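You operate a simulated robot arm through the tools that you are given. There is no shell and no other tool.

You are at the controls of a simulated two-armed robot. One attempt, no reset.

TASK
Roll the heater out to its floor mark and set it to Fan.
Fine: free its brake, roll, brake it again, only then turn the dial.
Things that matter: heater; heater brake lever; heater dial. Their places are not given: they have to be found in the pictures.

It is judged by the outcome, as a careful person would: the job done as asked, and still so three seconds after it is handed in. It fails if anything else is knocked over, pushed out of place, dropped, spilled or broken.

THE ROBOT
Two 7-joint arms with fingered hands on one trunk that stands fixed in place. Base frame: the origin is at the foot of the trunk, x ahead of it, y to its left, z up. Lengths are in mm, angles in degrees, forces in N, time in s.
The left shoulder is at [30, 136, 1155], the right one opposite. Each reaches about 1253 mm from its shoulder. Payload 5 kg a hand.
The TCP of each hand is the grasp point between the finger pads, 42 mm short of the fingertips. In the tool frame z runs along the fingers and y along their closing line. The gripper opens to 208 mm; its body begins 119 mm behind the TCP. The gripper is a hand of 4 fingers: y runs from the thumb to the fingers, the wrist lies at [0, 0, -332] in the tool frame.
Orientation is that of the tool frame in the base frame, as a unit quaternion [x, y, z, w]. With the fingers straight down and closing along the base's y, the tool's x points along the base's -x, its y along +y and its z along -z.

THE INTERFACE
- The arms move only by the tool step_arm. It takes "left_steps", "right_steps" or both (then of equal length, played together; a hand with none holds still); each is a list of rows, each a list of 6 numbers: the shift along the base's x, y, z in mm, then the turn, a rotation vector about the base's x, y, z in degrees. In form: [[x, y, z, rx, ry, rz], ...]. A call has 1 to 20 rows; each row shifts and turns the commanded pose from where the row before left it. A row lasts 0.2 s, in which the tool goes at most 50 mm and 8.6 degrees; a call with a longer step from one row to the next is refused whole. Where a pose cannot be reached the arm comes as near as it can. A force on the tool above 90 N (or 10 N above the force at the start of the call, whichever is more), or a blocked arm, ends the call early, and 0.2 s more pass. In this call time passes only in rows, and 0.2 s behind the last. The reply holds the time, the measured pose of the TCP, the force on the tool along the base axes, the opening and the grip force, in the units named above and with some noise, with the torque about the TCP (base axes, N m) and any sound that the robot's microphone picked up.
- Cameras (640 x 400 px; columns grow to the right, rows downward): "scene" is now at [42.3, -28.7, 1886]; the picture's right is [-0.18, -0.98, -0.00], its down [-0.77, 0.14, -0.63] and it looks along [0.62, -0.11, -0.78] (base axes); focal length 315 px, centre (320, 200). "left" rides on the left gripper at [-101, 1, -145] in its tool frame; the picture's right is [-0.01, -1.00, 0.00], its down [0.82, 0.00, -0.57] and it looks along [0.57, 0.00, 0.82] (tool axes); focal length 261 px, centre (320, 200). "right" rides on the right gripper at [101, 0, -145] in its tool frame; the picture's right is [0.00, 1.00, 0.00], its down [-0.82, 0.00, -0.57] and it looks along [-0.57, 0.00, 0.82] (tool axes); focal length 261 px, centre (320, 200).
- capture(camera): a new picture of that camera. It takes no simulated time.
- lift_body(by): moves the trunk up (or, below 0, down) by that many mm; the arms and the scene camera ride with it, the base frame stays. It gives what a move gives, with no picture.
- finger_targets(finger1, finger2, finger3, thumb_bend, hand): sets how far each is bent, from 0 (flat) to 1 (curled in); at 0.3 the hand is open as for a grip, at 0.7 the pads meet at the TCP. One left out holds its place. A second passes; each finger stops where it meets its share of the squeeze, and holds until it gets a number again. It is the only way to open and close the hand. It gives what a move gives, with no picture; readings hold the bend of each and the force on the fingers (four entries, about 0 where the hand has none), thumb and palm.
- pan_tilt(pan, tilt): turns the head with the scene camera to pan (to the left, within 143 degrees either way) and tilt (down, from -29 to 69), counted from straight ahead of the robot. It gives what a move gives.
- locate(camera, pixels): for up to 12 pixels [column, row] of the newest picture of that camera ("zoom" is the newest enlarged one), the place [x, y, z] in the base frame of the surface seen there, good to about 3 mm, but the place of the scene camera against the robot may be out by one fixed shift of up to 25 mm in any direction. It takes no simulated time.
- inspect(camera, box): a new picture of the part [left, top, right, bottom] of that camera's present view, enlarged. It takes no simulated time.
- job_done(): hands the job in; it is judged then, once.

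Open the grippers and draw the arms clear of the work before you hand the job in, unless the task says otherwise.

The tools are called after ">>>" as name(argument=value, ...) on one line, values as JSON. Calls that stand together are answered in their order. step_arm: Moves the arms, as the interface text tells. Its arguments: {"type":"object","properties":{"left_steps":{"type":"array"},"right_steps":{"type":"array"}},"required":[]} The other tools are called the same way: lift_body (by) moves the trunk up or down; finger_targets (finger1, finger2, finger3, thumb_bend, hand) moves the fingers one by one; pan_tilt (pan, tilt) turns the head that bears the scene camera; capture (camera) takes a picture; locate (camera, pixels) gives the place of the surface under pixels of a picture; inspect (camera, box) takes an enlarged picture of a part of a camera's view; job_done () hands the job in.

At the start:

```text
time_s: 0.0
left_position: [651.4, 18.4, 1062.4]
left_tcp_rot: [0.0, 1.0, 0.0, 0.001]
left_contact_force: [-0.7, -0.5, 0.1]
left_ft_torque: [0.0, -0.01, -0.01]
left_gripper_width: 207.5
left_gripper_force: 0.1
left_shape: jaw
left_bend: [0.3, 0.3, 0.3, 0.3]
left_finger forces: [0.0, 0.0, 0.0, 0.0, 0.0, 0.1]
right_position: [552.5, -436.4, 1115.6]
right_tcp_rot: [0.0, 1.0, 0.0, 0.0]
right_contact_force: [0.0, 0.4, 0.5]
right_ft_torque: [0.02, 0.0, 0.01]
right_gripper_width: 207.7
right_gripper_force: 0.1
right_shape: jaw
right_bend: [0.3, 0.3, 0.3, 0.3]
right_finger forces: [0.0, 0.1, 0.0, 0.0, 0.0, 0.1]
trunk travel left (down, up): [-175.0, 315.0]
head pan, tilt (commanded): [-10.2, 51.2]
```

scene: 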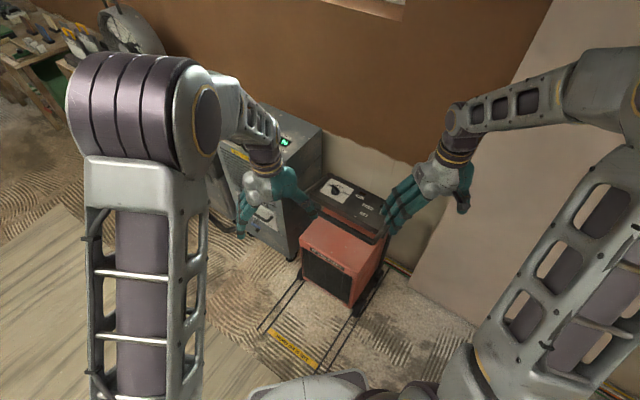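
right: 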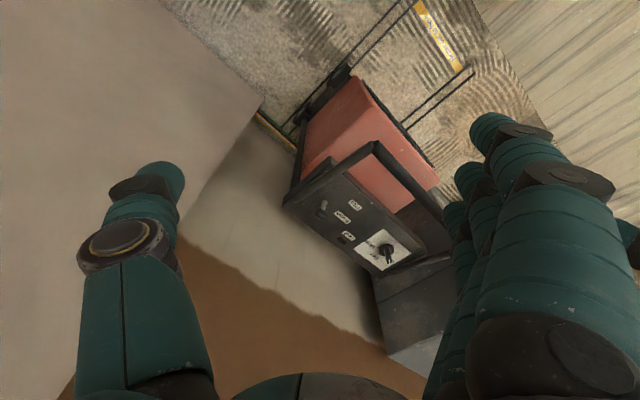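
left: 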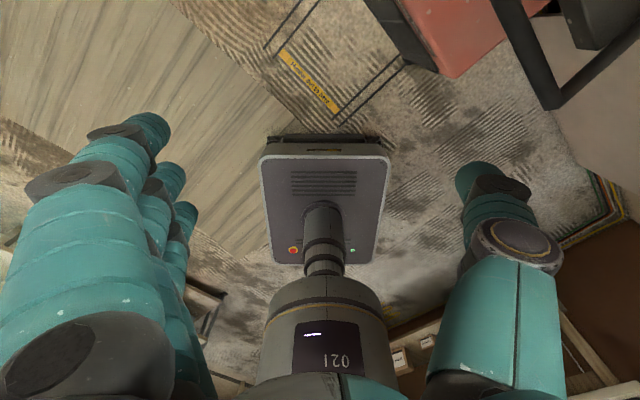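

The scene picture shows a red heater near (345,250) with a black control panel around (350,200), and a floor mark with yellow label at (292,348). I'll enlarge the heater area to find the dial and brake lever.

>>> inspect(camera="scene", box=[240, 150, 440, 275])

>>> inspect(camera="scene", box=[230, 250, 430, 375])

>>> inspect(camera="right", box=[250, 60, 490, 300])

```text
3.20 times, centred on (340, 212) of scene
```

zoom: 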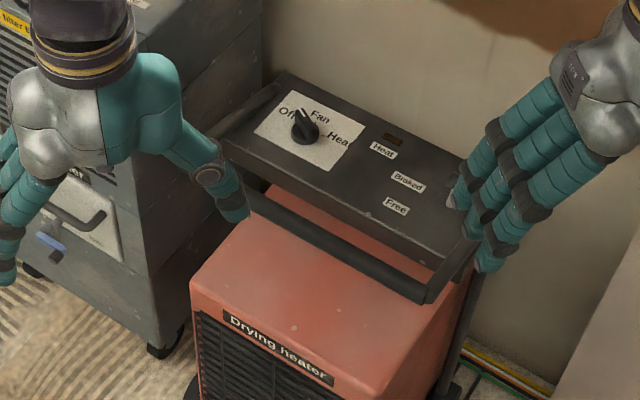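

```text
3.20 times, centred on (330, 312) of scene
```

zoom: 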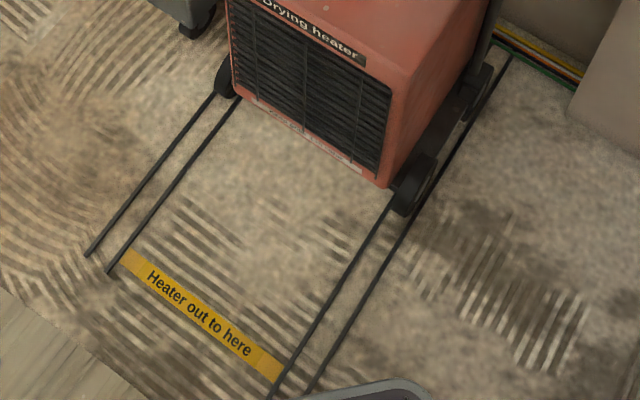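

```text
1.67 times, centred on (370, 180) of right
```

zoom: 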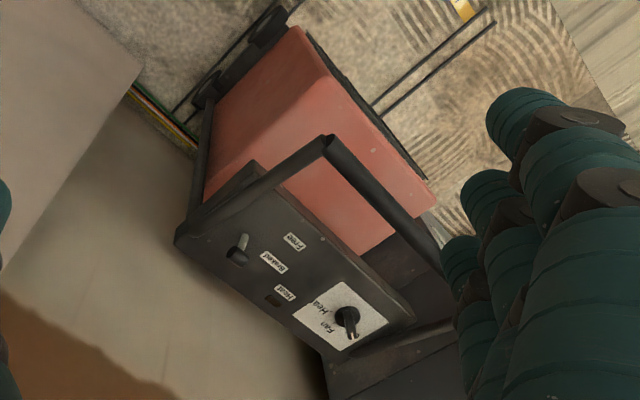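

The right-hand camera shows the brake lever (zoom pixel 238,250) next to the "Braked"/"Free" labels, the dial at (348,318), and a handle bar in front of the panel. I'll locate these points in the right camera zoom.

>>> locate(camera="zoom", pixels=[[243, 238], [237, 257], [273, 263], [295, 242], [347, 318], [352, 332], [325, 143], [435, 248], [176, 240], [415, 310], [300, 35], [435, 190]])

>>> locate(camera="scene", pixels=[[336, 188], [338, 192], [374, 243], [308, 205], [350, 304], [302, 240], [270, 331], [315, 366], [268, 330], [355, 312], [387, 232], [375, 210]])

```text
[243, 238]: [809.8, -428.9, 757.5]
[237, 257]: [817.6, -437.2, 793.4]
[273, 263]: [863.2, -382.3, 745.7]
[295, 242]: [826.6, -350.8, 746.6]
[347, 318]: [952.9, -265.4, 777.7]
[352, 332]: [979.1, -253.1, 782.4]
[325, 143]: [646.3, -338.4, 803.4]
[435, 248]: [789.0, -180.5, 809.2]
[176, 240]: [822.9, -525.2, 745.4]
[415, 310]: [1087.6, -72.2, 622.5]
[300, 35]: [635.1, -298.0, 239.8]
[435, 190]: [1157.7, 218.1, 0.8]
```

```text
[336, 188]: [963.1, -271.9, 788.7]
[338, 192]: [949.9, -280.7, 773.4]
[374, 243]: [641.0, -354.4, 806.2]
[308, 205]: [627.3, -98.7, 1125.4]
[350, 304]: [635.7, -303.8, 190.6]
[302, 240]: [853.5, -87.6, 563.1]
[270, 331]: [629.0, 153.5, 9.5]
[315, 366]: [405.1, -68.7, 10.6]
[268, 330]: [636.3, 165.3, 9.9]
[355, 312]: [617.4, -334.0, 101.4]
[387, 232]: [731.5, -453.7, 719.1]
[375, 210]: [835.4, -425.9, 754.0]
```

The heater faces the diagonal (its front line runs about along [0.7,0.7]); the left hand blocks the view of the panel's left side. I'll draw the left arm back and left and then take fresh pictures.

>>> step_arm(left_steps=[[-20, 40, 10, 0, 0, 0], [-20, 40, 10, 0, 0, 0], [-20, 40, 10, 0, 0, 0], [-20, 40, 10, 0, 0, 0], [-20, 40, 10, 0, 0, 0], [-20, 40, 10, 0, 0, 0], [-20, 40, 0, 0, 0, 0], [-20, 40, 0, 0, 0, 0]])

>>> capture(camera="scene")

>>> inspect(camera="scene", box=[280, 160, 420, 248])

```text
time_s: 1.8
left_position: [490.5, 341.2, 1123.2]
left_tcp_rot: [0.0, 1.0, -0.002, 0.0]
left_contact_force: [0.1, -0.2, 0.5]
left_ft_torque: [-0.12, -0.06, -0.03]
left_gripper_width: 207.8
left_gripper_force: 0.0
left_shape: jaw
left_bend: [0.3, 0.3, 0.3, 0.3]
left_finger forces: [0.0, 0.0, 0.0, 0.0, 0.0, 0.1]
right_position: [551.2, -435.3, 1118.3]
right_tcp_rot: [0.0, 1.0, -0.002, 0.001]
right_contact_force: [-1.2, 1.0, 0.0]
right_ft_torque: [-0.09, -0.08, 0.01]
right_gripper_width: 207.6
right_gripper_force: 0.1
right_shape: jaw
right_bend: [0.3, 0.3, 0.3, 0.3]
right_finger forces: [0.1, 0.1, 0.1, 0.0, 0.0, 0.0]
trunk travel left (down, up): [-175.0, 315.0]
head pan, tilt (commanded): [-10.2, 51.2]
```

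```text
taken
```

scene: 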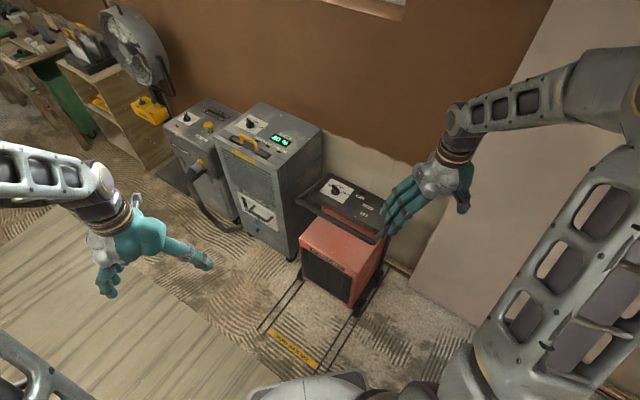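

```text
4.55 times, centred on (350, 204) of scene
```

zoom: 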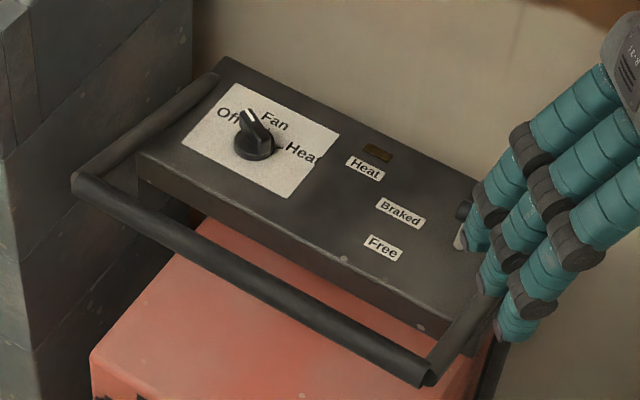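

The panel is now visible: dial on the white plate at left, "Braked"/"Free" labels, with the lever hidden behind the right fingers. I'll draw the right hand back a little to see the lever and take close-ups.

>>> step_arm(right_steps=[[-35, -25, 15, 0, 0, 0], [-35, -25, 15, 0, 0, 0], [-35, -25, 15, 0, 0, 0], [-35, -25, 15, 0, 0, 0], [-30, -20, 0, 0, 0, 0]])

>>> inspect(camera="scene", box=[290, 165, 420, 247])

>>> inspect(camera="right", box=[220, 30, 460, 260])

```text
time_s: 3.0
left_position: [490.6, 340.2, 1123.3]
left_tcp_rot: [-0.001, 1.0, 0.0, 0.0]
left_contact_force: [-0.1, -0.1, 0.5]
left_ft_torque: [0.04, -0.05, 0.02]
left_gripper_width: 207.7
left_gripper_force: 0.2
left_shape: jaw
left_bend: [0.3, 0.3, 0.3, 0.3]
left_finger forces: [0.0, 0.0, 0.1, 0.0, 0.0, 0.0]
right_position: [382.5, -554.9, 1175.3]
right_tcp_rot: [-0.001, 1.0, 0.001, 0.0]
right_contact_force: [-1.4, -0.6, 0.6]
right_ft_torque: [0.07, -0.06, 0.0]
right_gripper_width: 207.9
right_gripper_force: 0.0
right_shape: jaw
right_bend: [0.3, 0.3, 0.3, 0.3]
right_finger forces: [0.1, 0.0, 0.0, 0.0, 0.0, 0.0]
trunk travel left (down, up): [-175.0, 315.0]
head pan, tilt (commanded): [-10.2, 51.2]
```

```text
4.88 times, centred on (355, 206) of scene
```

zoom: 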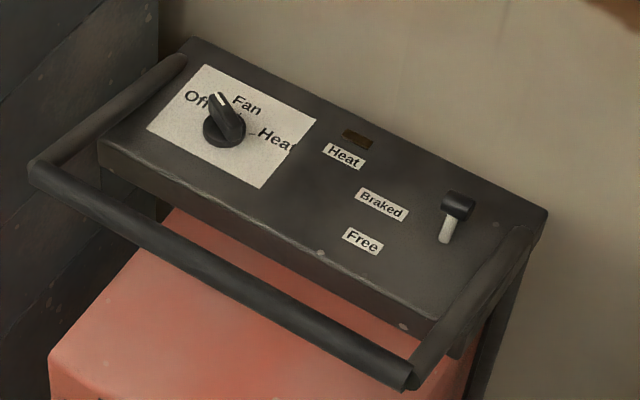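

```text
1.74 times, centred on (340, 145) of right
```

zoom: 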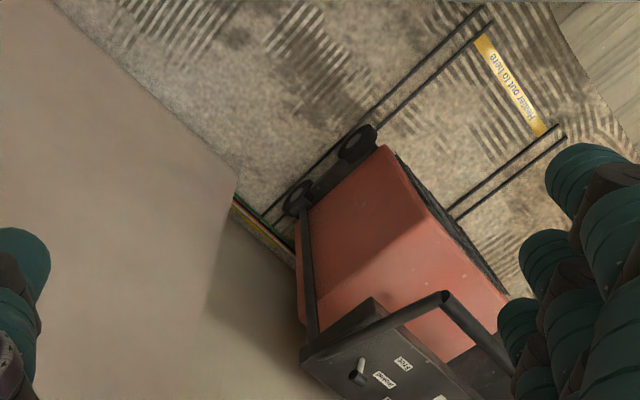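

The lever now shows: white stem base at zoom (447,238), black knob at (457,203), leaning toward "Braked" (back). I'll locate the lever, labels, panel corners, dial and handle.

>>> inspect(camera="scene", box=[290, 165, 420, 247])

>>> locate(camera="zoom", pixels=[[443, 241], [448, 225], [457, 200], [460, 214], [437, 246], [475, 240], [382, 205], [363, 241], [545, 212], [440, 318], [190, 42], [103, 145]])

>>> locate(camera="zoom", pixels=[[219, 97], [236, 118], [222, 112], [224, 138], [240, 98], [195, 97], [276, 140], [404, 374], [40, 175], [220, 270], [180, 60], [525, 235]])

```text
4.88 times, centred on (355, 206) of scene
```

zoom: 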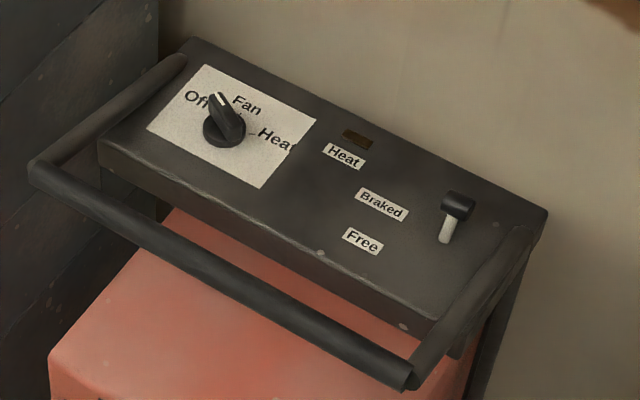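

```text
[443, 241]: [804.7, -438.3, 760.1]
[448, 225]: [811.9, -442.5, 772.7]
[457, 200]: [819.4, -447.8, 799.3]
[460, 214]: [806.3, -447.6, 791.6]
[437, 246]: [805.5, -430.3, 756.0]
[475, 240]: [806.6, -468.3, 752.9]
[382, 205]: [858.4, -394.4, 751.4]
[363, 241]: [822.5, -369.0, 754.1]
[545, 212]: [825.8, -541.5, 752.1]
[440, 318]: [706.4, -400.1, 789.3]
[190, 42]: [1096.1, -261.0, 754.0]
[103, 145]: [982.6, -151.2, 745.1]
```

```text
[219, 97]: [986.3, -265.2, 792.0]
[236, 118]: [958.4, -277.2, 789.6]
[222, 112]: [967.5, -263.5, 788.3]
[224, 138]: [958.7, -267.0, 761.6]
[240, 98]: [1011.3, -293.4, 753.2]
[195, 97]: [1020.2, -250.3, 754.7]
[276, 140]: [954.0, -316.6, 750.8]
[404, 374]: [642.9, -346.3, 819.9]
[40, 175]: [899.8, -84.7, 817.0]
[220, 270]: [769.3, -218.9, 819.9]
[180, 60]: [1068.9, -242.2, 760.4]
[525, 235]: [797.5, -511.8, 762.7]
```

The lever stem base is near (805,-428,745) with its knob at about (817,-437,790), and the dial is near (960,-262). Next I'll look closer at the floor mark, rails and wheels.

>>> inspect(camera="scene", box=[245, 240, 405, 375])

>>> inspect(camera="right", box=[300, 20, 460, 160])

>>> capture(camera="right")

```text
2.96 times, centred on (325, 308) of scene
```

zoom: 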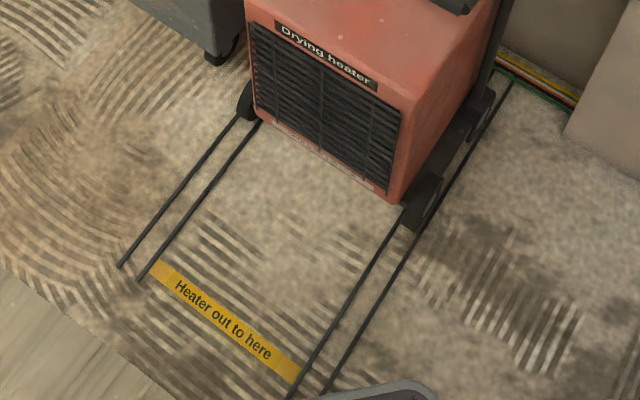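

```text
2.86 times, centred on (380, 90) of right
```

zoom: 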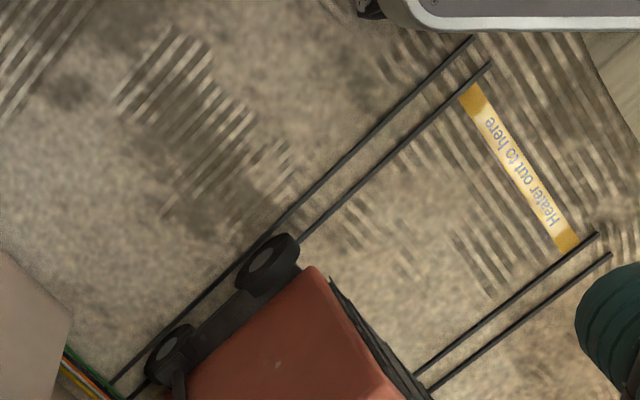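

```text
taken
```

right: 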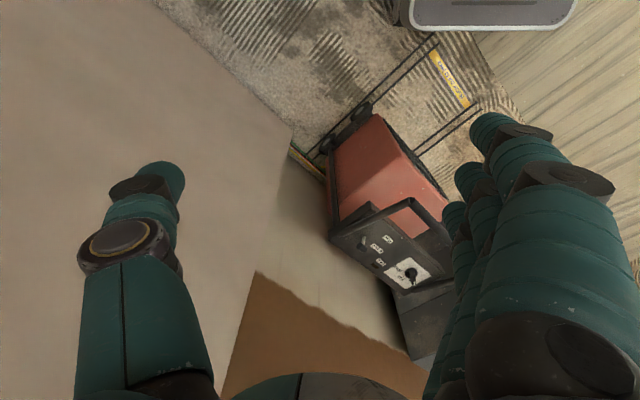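

The strip sits at the rail ends; in the right zoom its ends are near (470,90) and (570,245), with the front wheel near (268,262). I'll locate these.

>>> locate(camera="zoom", pixels=[[462, 95], [482, 85], [555, 248], [578, 240], [473, 38], [491, 63], [597, 233], [611, 253], [297, 250], [282, 237], [160, 350], [268, 262]])

>>> inspect(camera="scene", box=[245, 240, 405, 375])

>>> locate(camera="zoom", pixels=[[390, 200], [258, 112], [408, 222], [415, 232], [432, 180], [240, 105], [152, 262], [146, 276], [300, 366], [294, 384], [320, 388], [120, 265]])

```text
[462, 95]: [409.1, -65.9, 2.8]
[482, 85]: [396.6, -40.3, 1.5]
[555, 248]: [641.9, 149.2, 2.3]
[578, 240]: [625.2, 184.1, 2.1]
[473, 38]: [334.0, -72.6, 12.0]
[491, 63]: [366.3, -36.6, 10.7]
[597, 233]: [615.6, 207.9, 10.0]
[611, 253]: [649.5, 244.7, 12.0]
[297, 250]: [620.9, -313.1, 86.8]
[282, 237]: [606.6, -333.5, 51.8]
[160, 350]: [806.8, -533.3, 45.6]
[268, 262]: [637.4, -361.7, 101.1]
```

```text
2.96 times, centred on (325, 308) of scene
```

zoom: 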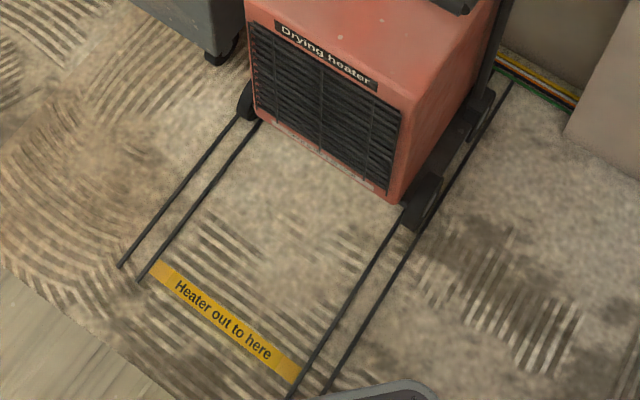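

```text
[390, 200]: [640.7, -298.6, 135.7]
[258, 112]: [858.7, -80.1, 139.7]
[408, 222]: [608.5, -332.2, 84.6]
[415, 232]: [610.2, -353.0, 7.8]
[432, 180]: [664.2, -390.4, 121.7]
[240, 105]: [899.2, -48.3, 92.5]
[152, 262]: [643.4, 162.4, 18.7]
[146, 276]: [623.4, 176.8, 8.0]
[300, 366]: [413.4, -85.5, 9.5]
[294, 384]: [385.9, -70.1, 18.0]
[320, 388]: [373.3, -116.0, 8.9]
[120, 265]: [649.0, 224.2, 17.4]
```

The rails are raised about 10 mm and end just past the strip; the heater's front face is about 330 mm behind the strip's middle. Before moving in, I'll check the wall behind the heater, neighbours and the robot base edge.

>>> locate(camera="scene", pixels=[[380, 185], [400, 195], [415, 215], [345, 160], [420, 270], [322, 140], [298, 195], [290, 258], [300, 225], [380, 378], [340, 378], [275, 385]])

>>> locate(camera="right", pixels=[[412, 20], [440, 28], [500, 28], [570, 20], [300, 220], [280, 260], [340, 290], [370, 330], [440, 295], [410, 320], [230, 100], [200, 200]])

```text
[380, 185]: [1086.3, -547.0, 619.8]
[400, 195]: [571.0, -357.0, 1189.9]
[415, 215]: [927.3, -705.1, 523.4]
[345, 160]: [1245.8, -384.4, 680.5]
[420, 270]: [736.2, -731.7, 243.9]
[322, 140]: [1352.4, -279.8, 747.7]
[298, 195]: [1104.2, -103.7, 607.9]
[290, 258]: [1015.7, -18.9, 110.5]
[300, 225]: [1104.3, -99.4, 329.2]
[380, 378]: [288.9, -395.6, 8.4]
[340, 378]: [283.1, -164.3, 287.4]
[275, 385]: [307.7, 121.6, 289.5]
```

```text
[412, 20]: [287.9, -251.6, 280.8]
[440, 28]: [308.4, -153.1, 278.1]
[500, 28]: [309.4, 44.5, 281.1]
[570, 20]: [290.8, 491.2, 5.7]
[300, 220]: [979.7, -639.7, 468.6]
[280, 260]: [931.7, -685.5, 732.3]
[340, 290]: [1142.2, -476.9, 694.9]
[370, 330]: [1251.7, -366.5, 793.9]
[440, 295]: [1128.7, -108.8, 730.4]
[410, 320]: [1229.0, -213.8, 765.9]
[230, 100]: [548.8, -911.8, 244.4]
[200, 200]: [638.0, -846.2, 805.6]
```

The wall is ~180 mm behind the panel and nothing lies in the rolling path. I'll bring the right hand above the lever with a 45° yaw so the closing line runs along the heater's fore-aft direction.

>>> step_arm(right_steps=[[41.75, 13, -21.5, 0, 0, 4.5], [41.75, 13, -21.5, 0, 0, 4.5], [41.75, 13, -21.5, 0, 0, 4.5], [41.75, 13, -21.5, 0, 0, 4.5], [41.75, 13, -21.5, 0, 0, 4.5], [41.75, 13, -21.5, 0, 0, 4.5], [41.75, 13, -21.5, 0, 0, 4.5], [41.75, 13, -21.5, 0, 0, 4.5], [41.75, 13, -21.5, 0, 0, 4.5], [41.75, 13, -21.5, 0, 0, 4.5]])

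>>> capture(camera="right")

>>> capture(camera="scene")

```text
time_s: 5.2
left_position: [493.5, 340.1, 1121.6]
left_tcp_rot: [0.0, 1.0, 0.0, -0.001]
left_contact_force: [0.3, 0.7, -0.9]
left_ft_torque: [-0.05, 0.16, 0.0]
left_gripper_width: 207.9
left_gripper_force: 0.1
left_shape: jaw
left_bend: [0.3, 0.3, 0.3, 0.3]
left_finger forces: [0.1, 0.0, 0.0, 0.1, 0.0, 0.0]
right_position: [800.9, -426.4, 960.8]
right_tcp_rot: [-0.382, 0.924, 0.0, -0.001]
right_contact_force: [0.2, -1.3, 0.0]
right_ft_torque: [0.13, 0.12, 0.01]
right_gripper_width: 207.9
right_gripper_force: 0.1
right_shape: jaw
right_bend: [0.3, 0.3, 0.3, 0.3]
right_finger forces: [0.0, 0.0, 0.0, 0.0, 0.0, 0.0]
trunk travel left (down, up): [-175.0, 315.0]
head pan, tilt (commanded): [-10.2, 51.2]
```

```text
taken
```

right: 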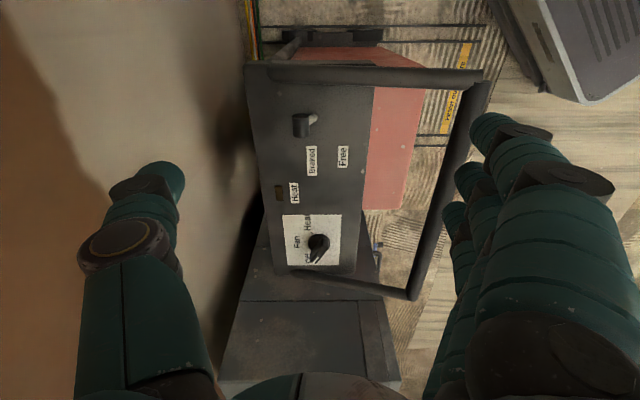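

```text
taken
```

scene: 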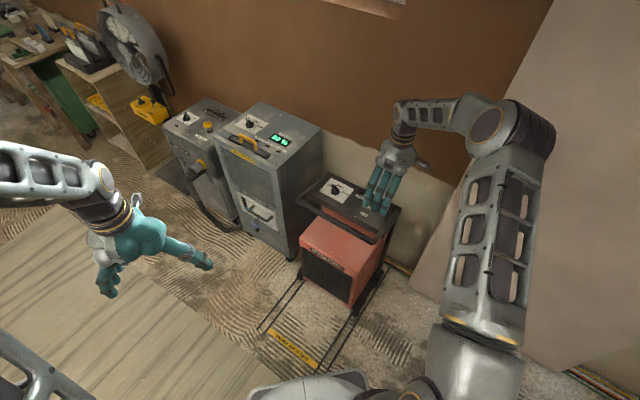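

The right camera, now aligned with the heater, shows the lever at (302,125) left of "Braked", and the dial at (318,245). I'll enlarge both and measure them.

>>> inspect(camera="right", box=[240, 50, 400, 190])

>>> locate(camera="right", pixels=[[297, 120], [300, 130], [308, 120], [316, 117], [311, 160], [343, 157], [380, 76], [475, 78], [312, 64], [264, 120], [370, 120], [420, 250]])

>>> inspect(camera="right", box=[260, 180, 380, 285])

>>> locate(camera="right", pixels=[[319, 242], [314, 259], [322, 240], [297, 242], [306, 258], [307, 222], [286, 216], [340, 216], [286, 266], [340, 266], [330, 245], [308, 242]])

```text
2.86 times, centred on (320, 120) of right
```

zoom: 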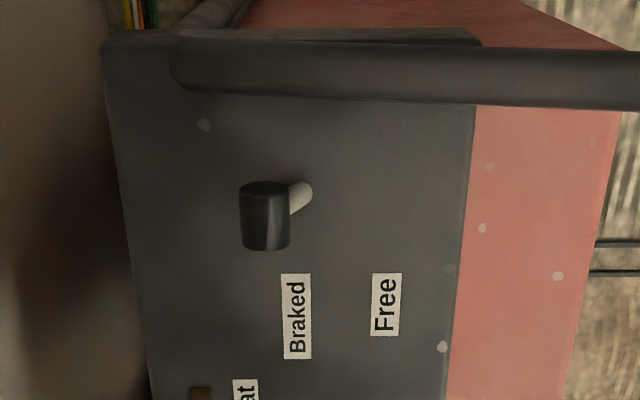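

```text
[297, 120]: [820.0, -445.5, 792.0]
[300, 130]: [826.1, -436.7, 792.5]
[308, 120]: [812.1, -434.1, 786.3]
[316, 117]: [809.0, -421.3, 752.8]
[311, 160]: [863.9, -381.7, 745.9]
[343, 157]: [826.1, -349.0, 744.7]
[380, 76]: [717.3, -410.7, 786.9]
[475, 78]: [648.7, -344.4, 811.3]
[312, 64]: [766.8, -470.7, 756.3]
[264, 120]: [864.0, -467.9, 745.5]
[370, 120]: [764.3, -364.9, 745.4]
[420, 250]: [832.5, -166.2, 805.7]
```

```text
3.81 times, centred on (320, 232) of right
```

zoom: 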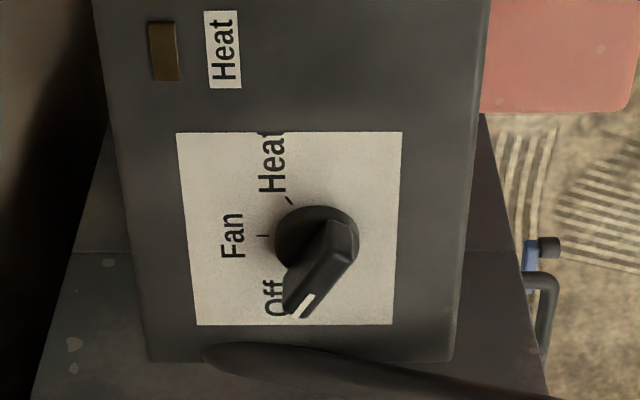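

```text
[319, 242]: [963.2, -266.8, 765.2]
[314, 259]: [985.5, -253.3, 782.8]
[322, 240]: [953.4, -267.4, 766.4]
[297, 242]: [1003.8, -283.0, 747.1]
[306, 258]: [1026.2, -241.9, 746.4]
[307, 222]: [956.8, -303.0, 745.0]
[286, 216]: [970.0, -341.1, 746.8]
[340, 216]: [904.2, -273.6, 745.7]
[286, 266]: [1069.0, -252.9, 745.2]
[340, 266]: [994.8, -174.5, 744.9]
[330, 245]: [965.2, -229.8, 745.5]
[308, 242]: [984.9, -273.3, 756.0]
```

The dial ticks show Fan straight to the back and Off about 45–50° toward the left, where the pointer is now. Now I'll test hand shape: curl the three fingers and half-bend the thumb to use the thumb alone on the lever.

>>> finger_targets(hand="right", finger1=1.0, finger2=1.0, finger3=1.0, thumb_bend=0.3)

>>> capture(camera="right")

>>> inspect(camera="scene", box=[300, 100, 460, 240])

```text
time_s: 6.2
left_position: [492.6, 340.1, 1122.8]
left_tcp_rot: [0.001, 1.0, 0.0, 0.0]
left_contact_force: [-0.5, 0.1, -0.4]
left_ft_torque: [0.02, -0.01, -0.01]
left_gripper_width: 207.8
left_gripper_force: 0.0
left_shape: jaw
left_bend: [0.3, 0.3, 0.3, 0.3]
left_finger forces: [0.0, 0.0, 0.0, 0.0, 0.0, 0.0]
right_position: [799.8, -424.6, 961.7]
right_tcp_rot: [-0.383, 0.924, -0.001, 0.0]
right_contact_force: [0.0, 0.2, 0.5]
right_ft_torque: [0.02, -0.01, 0.0]
right_gripper_width: 104.7
right_gripper_force: 0.0
right_shape: fingers
right_bend: [1.0, 1.0, 1.0, 0.3]
right_finger forces: [0.0, 0.1, 0.1, 0.1, 0.0, 0.0]
trunk travel left (down, up): [-175.0, 315.0]
head pan, tilt (commanded): [-10.2, 51.2]
```

```text
taken
```

right: 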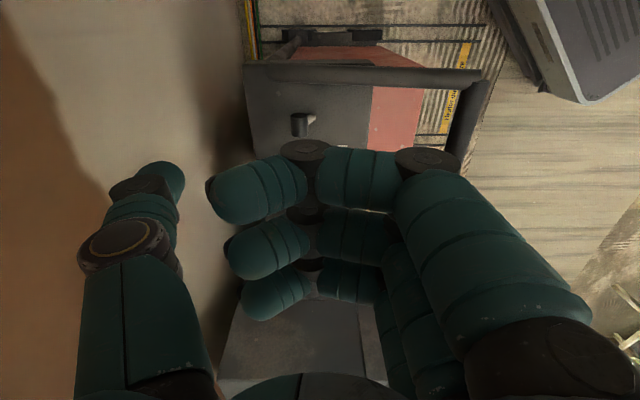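

```text
2.86 times, centred on (380, 170) of scene
```

zoom: 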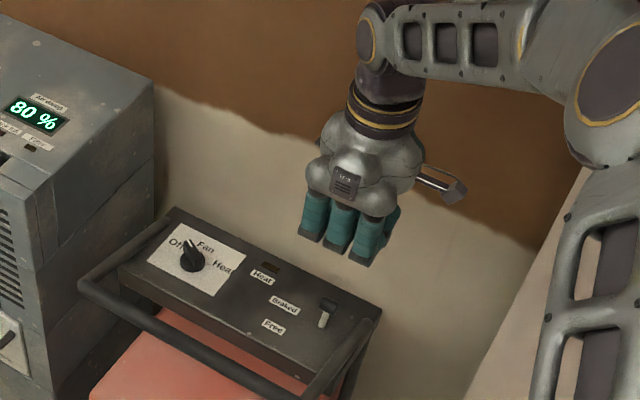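

Curled fingers form a compact fist, leaving the lever visible. I'll measure the finger and thumb geometry with the right camera.

>>> locate(camera="right", pixels=[[165, 175], [130, 185], [120, 230], [150, 165], [305, 148], [425, 158], [230, 195], [250, 250], [265, 298], [360, 175], [305, 215], [140, 330]])

```text
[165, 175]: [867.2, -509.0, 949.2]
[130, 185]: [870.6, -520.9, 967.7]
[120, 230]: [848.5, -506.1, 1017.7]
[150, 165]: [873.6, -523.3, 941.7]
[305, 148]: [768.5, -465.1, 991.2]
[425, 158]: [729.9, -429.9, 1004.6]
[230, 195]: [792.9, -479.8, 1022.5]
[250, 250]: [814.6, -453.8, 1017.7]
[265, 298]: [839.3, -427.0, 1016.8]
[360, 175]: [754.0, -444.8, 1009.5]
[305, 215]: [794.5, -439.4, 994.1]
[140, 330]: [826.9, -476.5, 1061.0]
```

With the fingers curled their lowest point is ~30 mm above TCP level. I'll bend the thumb to 0.5 so it points further down, and measure its tip.

>>> finger_targets(hand="right", thumb_bend=0.5)

>>> capture(camera="right")

```text
time_s: 7.2
left_position: [491.4, 340.0, 1121.9]
left_tcp_rot: [0.0, 1.0, 0.0, 0.0]
left_contact_force: [-0.1, 0.1, 0.6]
left_ft_torque: [0.01, 0.01, 0.0]
left_gripper_width: 208.0
left_gripper_force: 0.1
left_shape: jaw
left_bend: [0.3, 0.3, 0.3, 0.3]
left_finger forces: [0.0, 0.0, 0.0, 0.0, 0.0, 0.1]
right_position: [799.3, -424.2, 961.5]
right_tcp_rot: [-0.382, 0.924, 0.0, -0.001]
right_contact_force: [0.5, 0.8, -0.1]
right_ft_torque: [-0.01, 0.02, 0.02]
right_gripper_width: 84.7
right_gripper_force: 0.2
right_shape: fingers
right_bend: [1.0, 1.0, 1.0, 0.5]
right_finger forces: [0.0, 0.0, 0.0, 0.0, 0.0, 0.0]
trunk travel left (down, up): [-175.0, 315.0]
head pan, tilt (commanded): [-10.2, 51.2]
```

```text
taken
```

right: 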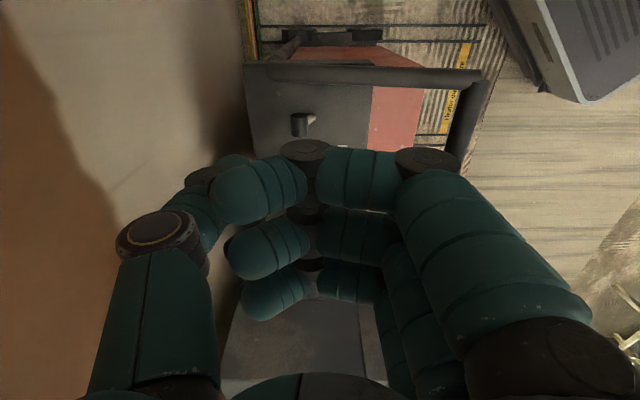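

The thumb tip is tucked near the curled fingers, so instead I'll try a two-finger-plus-thumb pinch: finger1 stays curled (to clear the side arm), fingers 2 and 3 and thumb at 0.5.

>>> finger_targets(hand="right", finger1=1.0, finger2=0.5, finger3=0.5, thumb_bend=0.5)

>>> capture(camera="right")

>>> inspect(camera="scene", box=[300, 100, 460, 240])

```text
time_s: 8.2
left_position: [492.6, 339.8, 1122.3]
left_tcp_rot: [0.0, 1.0, 0.0, 0.001]
left_contact_force: [0.3, 0.4, 0.6]
left_ft_torque: [-0.02, 0.0, -0.01]
left_gripper_width: 207.9
left_gripper_force: 0.0
left_shape: jaw
left_bend: [0.3, 0.3, 0.3, 0.3]
left_finger forces: [0.1, 0.0, 0.1, 0.0, 0.0, 0.0]
right_position: [799.7, -426.1, 961.0]
right_tcp_rot: [-0.382, 0.924, 0.0, 0.0]
right_contact_force: [-0.2, 0.9, 0.1]
right_ft_torque: [0.05, 0.02, 0.04]
right_gripper_width: 84.6
right_gripper_force: 0.0
right_shape: fingers
right_bend: [1.0, 0.5, 0.5, 0.5]
right_finger forces: [0.1, 0.1, 0.1, 0.1, 0.1, 0.0]
trunk travel left (down, up): [-175.0, 315.0]
head pan, tilt (commanded): [-10.2, 51.2]
```

```text
taken
```

right: 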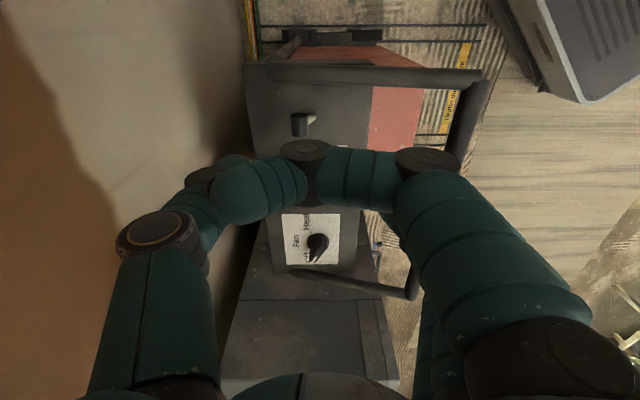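

```text
2.86 times, centred on (380, 170) of scene
```

zoom: 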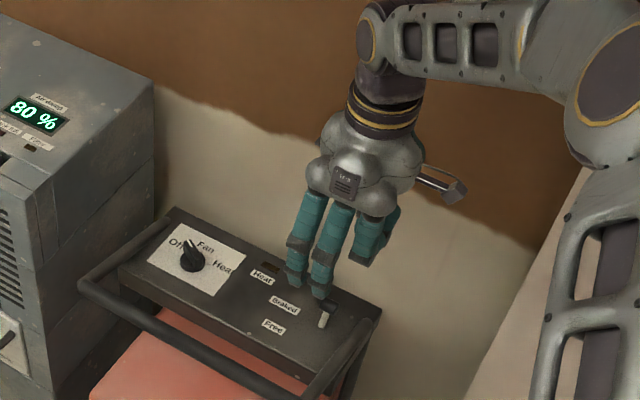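

The pinch opening is ~85 mm at bend 0.5. I'll move over the knob at (819,-440) and come down to z≈860 first, then check.

>>> step_arm(right_steps=[[10, -7, -20, 0, 0, 0], [9, -7, -20, 0, 0, 0], [0, 0, -20, 0, 0, 0], [0, 0, -20, 0, 0, 0], [0, 0, -20, 0, 0, 0]])

>>> capture(camera="right")

>>> inspect(camera="scene", box=[320, 140, 430, 236])

```text
time_s: 9.4
left_position: [492.5, 339.3, 1121.7]
left_tcp_rot: [0.0, 1.0, 0.0, 0.001]
left_contact_force: [1.6, 0.1, -0.8]
left_ft_torque: [0.06, 0.06, -0.02]
left_gripper_width: 207.9
left_gripper_force: 0.0
left_shape: jaw
left_bend: [0.3, 0.3, 0.3, 0.3]
left_finger forces: [0.0, 0.1, 0.0, 0.0, 0.1, 0.0]
right_position: [820.7, -440.4, 860.1]
right_tcp_rot: [-0.382, 0.924, 0.0, 0.0]
right_contact_force: [0.2, -1.1, 0.4]
right_ft_torque: [0.03, 0.1, 0.03]
right_gripper_width: 84.4
right_gripper_force: 0.0
right_shape: fingers
right_bend: [1.0, 0.5, 0.5, 0.5]
right_finger forces: [0.0, 0.0, 0.0, 0.0, 0.0, 0.0]
trunk travel left (down, up): [-175.0, 315.0]
head pan, tilt (commanded): [-10.2, 51.2]
```

```text
taken
```

right: 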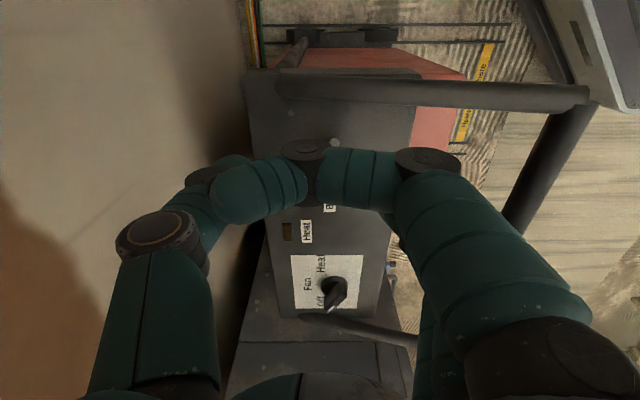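

```text
4.17 times, centred on (375, 188) of scene
```

zoom: 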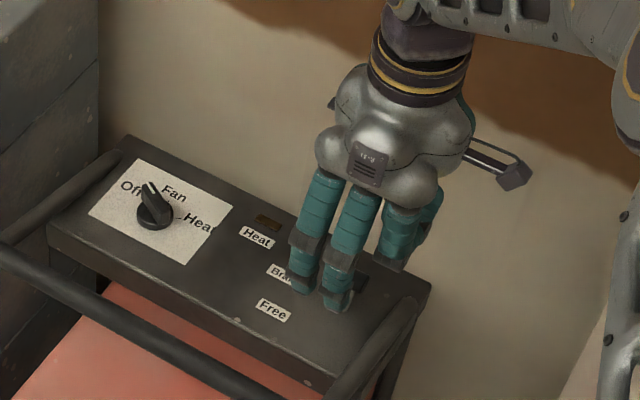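

The fingers are centred over the lever with finger1 clear of the side arm. I'll lower the hand to z≈803 so thumb and fingers straddle the knob.

>>> step_arm(right_steps=[[0, 0, -15, 0, 0, 0], [0, 0, -15, 0, 0, 0], [0, 0, -14, 0, 0, 0], [0, 0, -13, 0, 0, 0]])

>>> capture(camera="right")

>>> inspect(camera="scene", box=[320, 140, 430, 236])

```text
time_s: 10.4
left_position: [492.8, 340.5, 1122.8]
left_tcp_rot: [0.0, 1.0, -0.001, 0.0]
left_contact_force: [0.8, 0.0, 0.0]
left_ft_torque: [-0.01, 0.02, 0.01]
left_gripper_width: 208.0
left_gripper_force: 0.1
left_shape: jaw
left_bend: [0.3, 0.3, 0.3, 0.3]
left_finger forces: [0.1, 0.0, 0.0, 0.1, 0.1, 0.0]
right_position: [819.1, -441.2, 803.6]
right_tcp_rot: [-0.383, 0.924, 0.0, 0.0]
right_contact_force: [1.0, 0.0, 0.1]
right_ft_torque: [0.0, 0.07, 0.01]
right_gripper_width: 84.5
right_gripper_force: 0.0
right_shape: fingers
right_bend: [1.0, 0.5, 0.5, 0.5]
right_finger forces: [0.1, 0.0, 0.0, 0.0, 0.0, 0.0]
trunk travel left (down, up): [-175.0, 315.0]
head pan, tilt (commanded): [-10.2, 51.2]
```

```text
taken
```

right: 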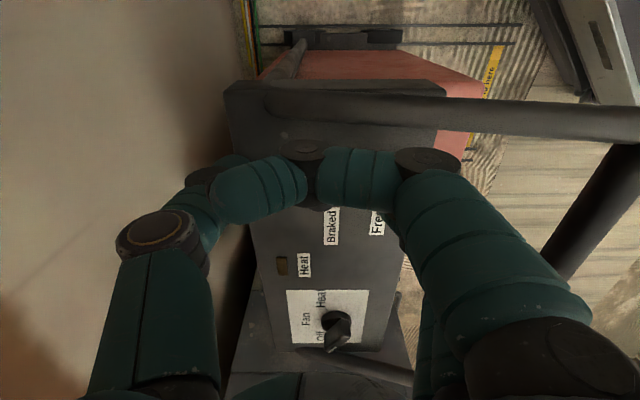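

```text
4.17 times, centred on (375, 188) of scene
```

zoom: 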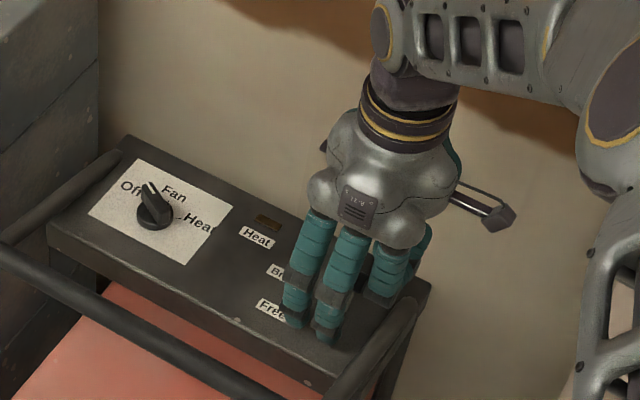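

No contact yet (forces ~0). I'll bend the thumb further to 0.62 to bring it up behind the knob.

>>> finger_targets(hand="right", thumb_bend=0.62)

>>> inspect(camera="scene", box=[320, 140, 430, 236])

```text
time_s: 11.4
left_position: [491.8, 340.1, 1122.6]
left_tcp_rot: [0.0, 1.0, -0.001, 0.0]
left_contact_force: [-0.1, 0.4, -0.6]
left_ft_torque: [0.0, 0.02, 0.0]
left_gripper_width: 208.0
left_gripper_force: 0.1
left_shape: jaw
left_bend: [0.3, 0.3, 0.3, 0.3]
left_finger forces: [0.0, 0.0, 0.0, 0.1, 0.0, 0.1]
right_position: [819.4, -439.0, 803.1]
right_tcp_rot: [-0.383, 0.924, 0.0, -0.001]
right_contact_force: [-0.3, 0.2, 0.8]
right_ft_torque: [0.01, -0.05, 0.01]
right_gripper_width: 75.9
right_gripper_force: 0.0
right_shape: fingers
right_bend: [1.0, 0.5, 0.5, 0.62]
right_finger forces: [0.0, 0.1, 0.0, 0.1, 0.0, 0.0]
trunk travel left (down, up): [-175.0, 315.0]
head pan, tilt (commanded): [-10.2, 51.2]
```

```text
4.17 times, centred on (375, 188) of scene
```

zoom: 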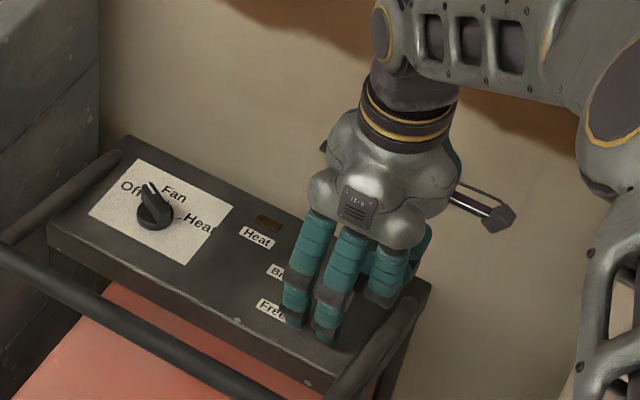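

Still no contact (thumb force 0). I'll push along the heater-forward direction (-0.707,+0.707) in small steps to engage the knob with the thumb.

>>> step_arm(right_steps=[[-5.66, 5.66, 0, 0, 0, 0], [-5.66, 5.66, 0, 0, 0, 0], [-5.66, 5.66, 0, 0, 0, 0]])

>>> inspect(camera="scene", box=[320, 140, 430, 236])

```text
time_s: 12.2
left_position: [491.9, 340.4, 1123.0]
left_tcp_rot: [0.001, 1.0, 0.0, 0.0]
left_contact_force: [-0.1, 0.1, 0.2]
left_ft_torque: [-0.03, -0.01, 0.01]
left_gripper_width: 208.0
left_gripper_force: 0.0
left_shape: jaw
left_bend: [0.3, 0.3, 0.3, 0.3]
left_finger forces: [0.1, 0.0, 0.1, 0.1, 0.0, 0.1]
right_position: [802.2, -422.5, 802.9]
right_tcp_rot: [-0.384, 0.923, 0.0, 0.0]
right_contact_force: [1.1, -0.4, -0.7]
right_ft_torque: [-0.02, 0.01, 0.03]
right_gripper_width: 75.7
right_gripper_force: 0.2
right_shape: fingers
right_bend: [1.0, 0.5, 0.5, 0.62]
right_finger forces: [0.1, 0.0, 0.0, 0.1, 0.5, 0.0]
trunk travel left (down, up): [-175.0, 315.0]
head pan, tilt (commanded): [-10.2, 51.2]
```

```text
4.17 times, centred on (375, 188) of scene
```

zoom: 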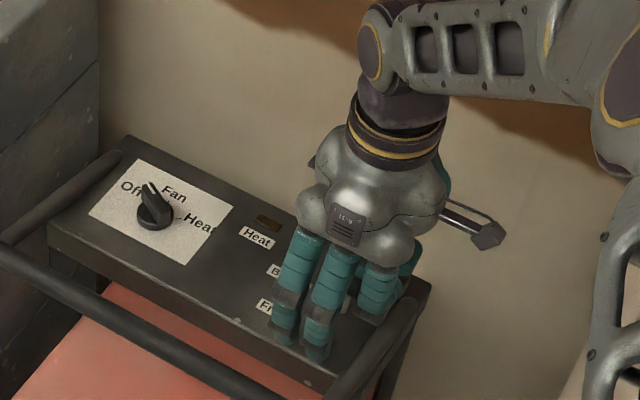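

Thumb reads 0.5 N, so contact is starting at the knob. I'll continue pushing forward in small steps.

>>> step_arm(right_steps=[[-4.24, 4.24, 0, 0, 0, 0], [-4.24, 4.24, 0, 0, 0, 0], [-4.24, 4.24, 0, 0, 0, 0]])

>>> capture(camera="right")

>>> inspect(camera="scene", box=[320, 140, 430, 236])

```text
time_s: 13.0
left_position: [491.7, 339.0, 1122.8]
left_tcp_rot: [-0.001, 1.0, 0.0, 0.0]
left_contact_force: [-0.6, -0.4, 0.1]
left_ft_torque: [0.0, -0.03, 0.0]
left_gripper_width: 207.9
left_gripper_force: 0.1
left_shape: jaw
left_bend: [0.3, 0.3, 0.3, 0.3]
left_finger forces: [0.0, 0.0, 0.0, 0.0, 0.0, 0.0]
right_position: [788.9, -410.9, 804.2]
right_tcp_rot: [-0.383, 0.924, 0.0, 0.0]
right_contact_force: [-0.3, 0.0, 0.0]
right_ft_torque: [-0.03, 0.0, 0.0]
right_gripper_width: 75.6
right_gripper_force: 0.1
right_shape: fingers
right_bend: [1.0, 0.5, 0.5, 0.62]
right_finger forces: [0.0, 0.1, 0.1, 0.1, 0.1, 0.0]
trunk travel left (down, up): [-175.0, 315.0]
head pan, tilt (commanded): [-10.2, 51.2]
```

```text
taken
```

right: 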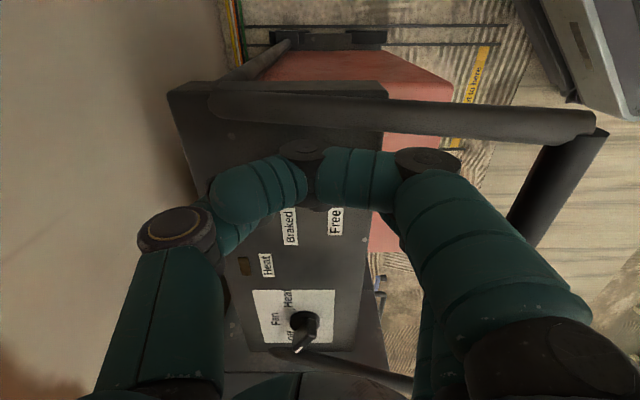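

```text
4.17 times, centred on (375, 188) of scene
```

zoom: 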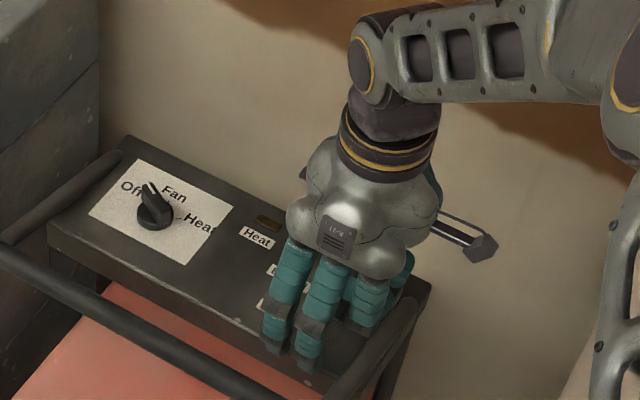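

No resistance at present; either the lever is moving freely or the thumb rides over it. I'll push another ~14 mm and check the forces.

>>> step_arm(right_steps=[[-3.5, 3.5, 0, 0, 0, 0], [-3.5, 3.5, 0, 0, 0, 0], [-3.5, 3.5, 0, 0, 0, 0]])

>>> inspect(camera="scene", box=[330, 160, 420, 238])

```text
time_s: 13.8
left_position: [491.8, 340.9, 1122.8]
left_tcp_rot: [0.001, 1.0, 0.0, 0.0]
left_contact_force: [-0.5, 0.2, -0.4]
left_ft_torque: [0.0, 0.01, -0.01]
left_gripper_width: 207.9
left_gripper_force: 0.0
left_shape: jaw
left_bend: [0.3, 0.3, 0.3, 0.3]
left_finger forces: [0.0, 0.1, 0.0, 0.0, 0.1, 0.0]
right_position: [777.5, -399.6, 805.0]
right_tcp_rot: [-0.383, 0.924, -0.001, 0.0]
right_contact_force: [3.2, -1.8, 3.0]
right_ft_torque: [-0.18, -0.21, 0.0]
right_gripper_width: 76.0
right_gripper_force: 1.5
right_shape: fingers
right_bend: [1.0, 0.5, 0.5, 0.61]
right_finger forces: [0.0, 0.0, 0.0, 0.0, 4.4, 0.0]
trunk travel left (down, up): [-175.0, 315.0]
head pan, tilt (commanded): [-10.2, 51.2]
```

```text
5.13 times, centred on (375, 199) of scene
```

zoom: 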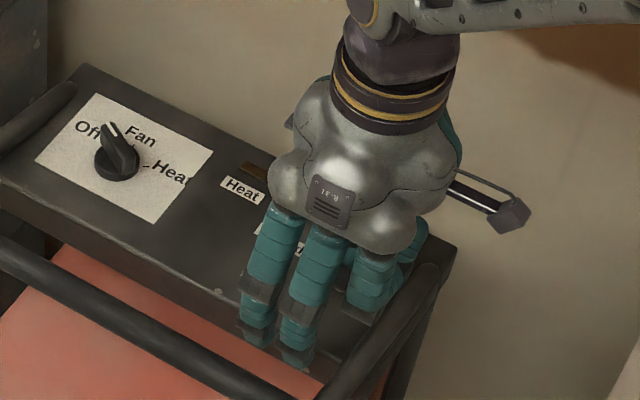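

Thumb force rose to 4.4 N with an upward component. I can't see the lever behind the hand, so I'll raise the hand straight up and look.

>>> step_arm(right_steps=[[0, 0, 20, 0, 0, 0], [0, 0, 30, 0, 0, 0], [0, 0, 40, 0, 0, 0], [20, -20, 30, 0, 0, 0], [25, -25, 20, 0, 0, 0]])

>>> capture(camera="right")

>>> inspect(camera="scene", box=[330, 160, 420, 238])

```text
time_s: 15.0
left_position: [492.8, 339.4, 1123.3]
left_tcp_rot: [-0.001, 1.0, 0.0, 0.0]
left_contact_force: [0.5, -0.9, 0.6]
left_ft_torque: [0.0, -0.01, -0.01]
left_gripper_width: 208.1
left_gripper_force: 0.0
left_shape: jaw
left_bend: [0.3, 0.3, 0.3, 0.3]
left_finger forces: [0.0, 0.0, 0.0, 0.0, 0.0, 0.0]
right_position: [823.1, -441.9, 944.2]
right_tcp_rot: [-0.384, 0.923, 0.001, 0.0]
right_contact_force: [0.0, 0.7, -0.6]
right_ft_torque: [-0.04, -0.05, 0.02]
right_gripper_width: 75.8
right_gripper_force: 0.0
right_shape: fingers
right_bend: [1.0, 0.5, 0.5, 0.62]
right_finger forces: [0.0, 0.1, 0.1, 0.0, 0.0, 0.0]
trunk travel left (down, up): [-175.0, 315.0]
head pan, tilt (commanded): [-10.2, 51.2]
```

```text
taken
```

right: 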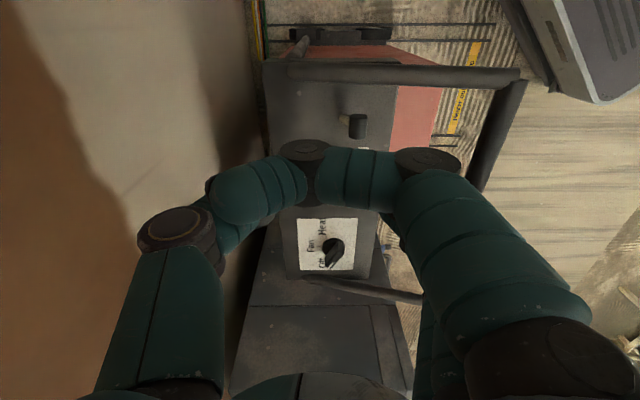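

```text
5.13 times, centred on (375, 199) of scene
```

zoom: 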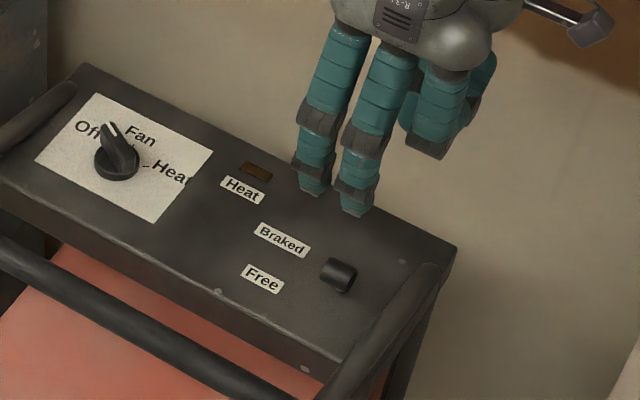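

The lever now leans forward toward "Free" (knob at right-camera (357,127), stem behind at (342,120)). I'll measure how far it went.

>>> inspect(camera="right", box=[280, 50, 440, 190])

>>> locate(camera="right", pixels=[[354, 120], [356, 130], [362, 127], [343, 120], [340, 119], [366, 120], [350, 118], [363, 138], [351, 138], [358, 113], [364, 148], [335, 150]])

```text
2.86 times, centred on (360, 120) of right
```

zoom: 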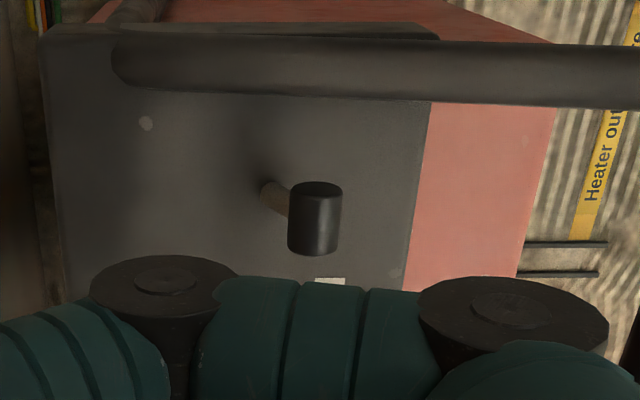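

```text
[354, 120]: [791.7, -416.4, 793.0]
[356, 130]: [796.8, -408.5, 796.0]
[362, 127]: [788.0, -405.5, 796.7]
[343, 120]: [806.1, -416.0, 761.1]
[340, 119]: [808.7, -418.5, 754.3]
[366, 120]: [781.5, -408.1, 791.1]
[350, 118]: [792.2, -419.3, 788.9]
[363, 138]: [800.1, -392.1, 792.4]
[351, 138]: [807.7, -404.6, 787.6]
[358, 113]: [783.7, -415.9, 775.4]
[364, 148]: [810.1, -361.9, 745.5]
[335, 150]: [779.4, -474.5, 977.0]
```

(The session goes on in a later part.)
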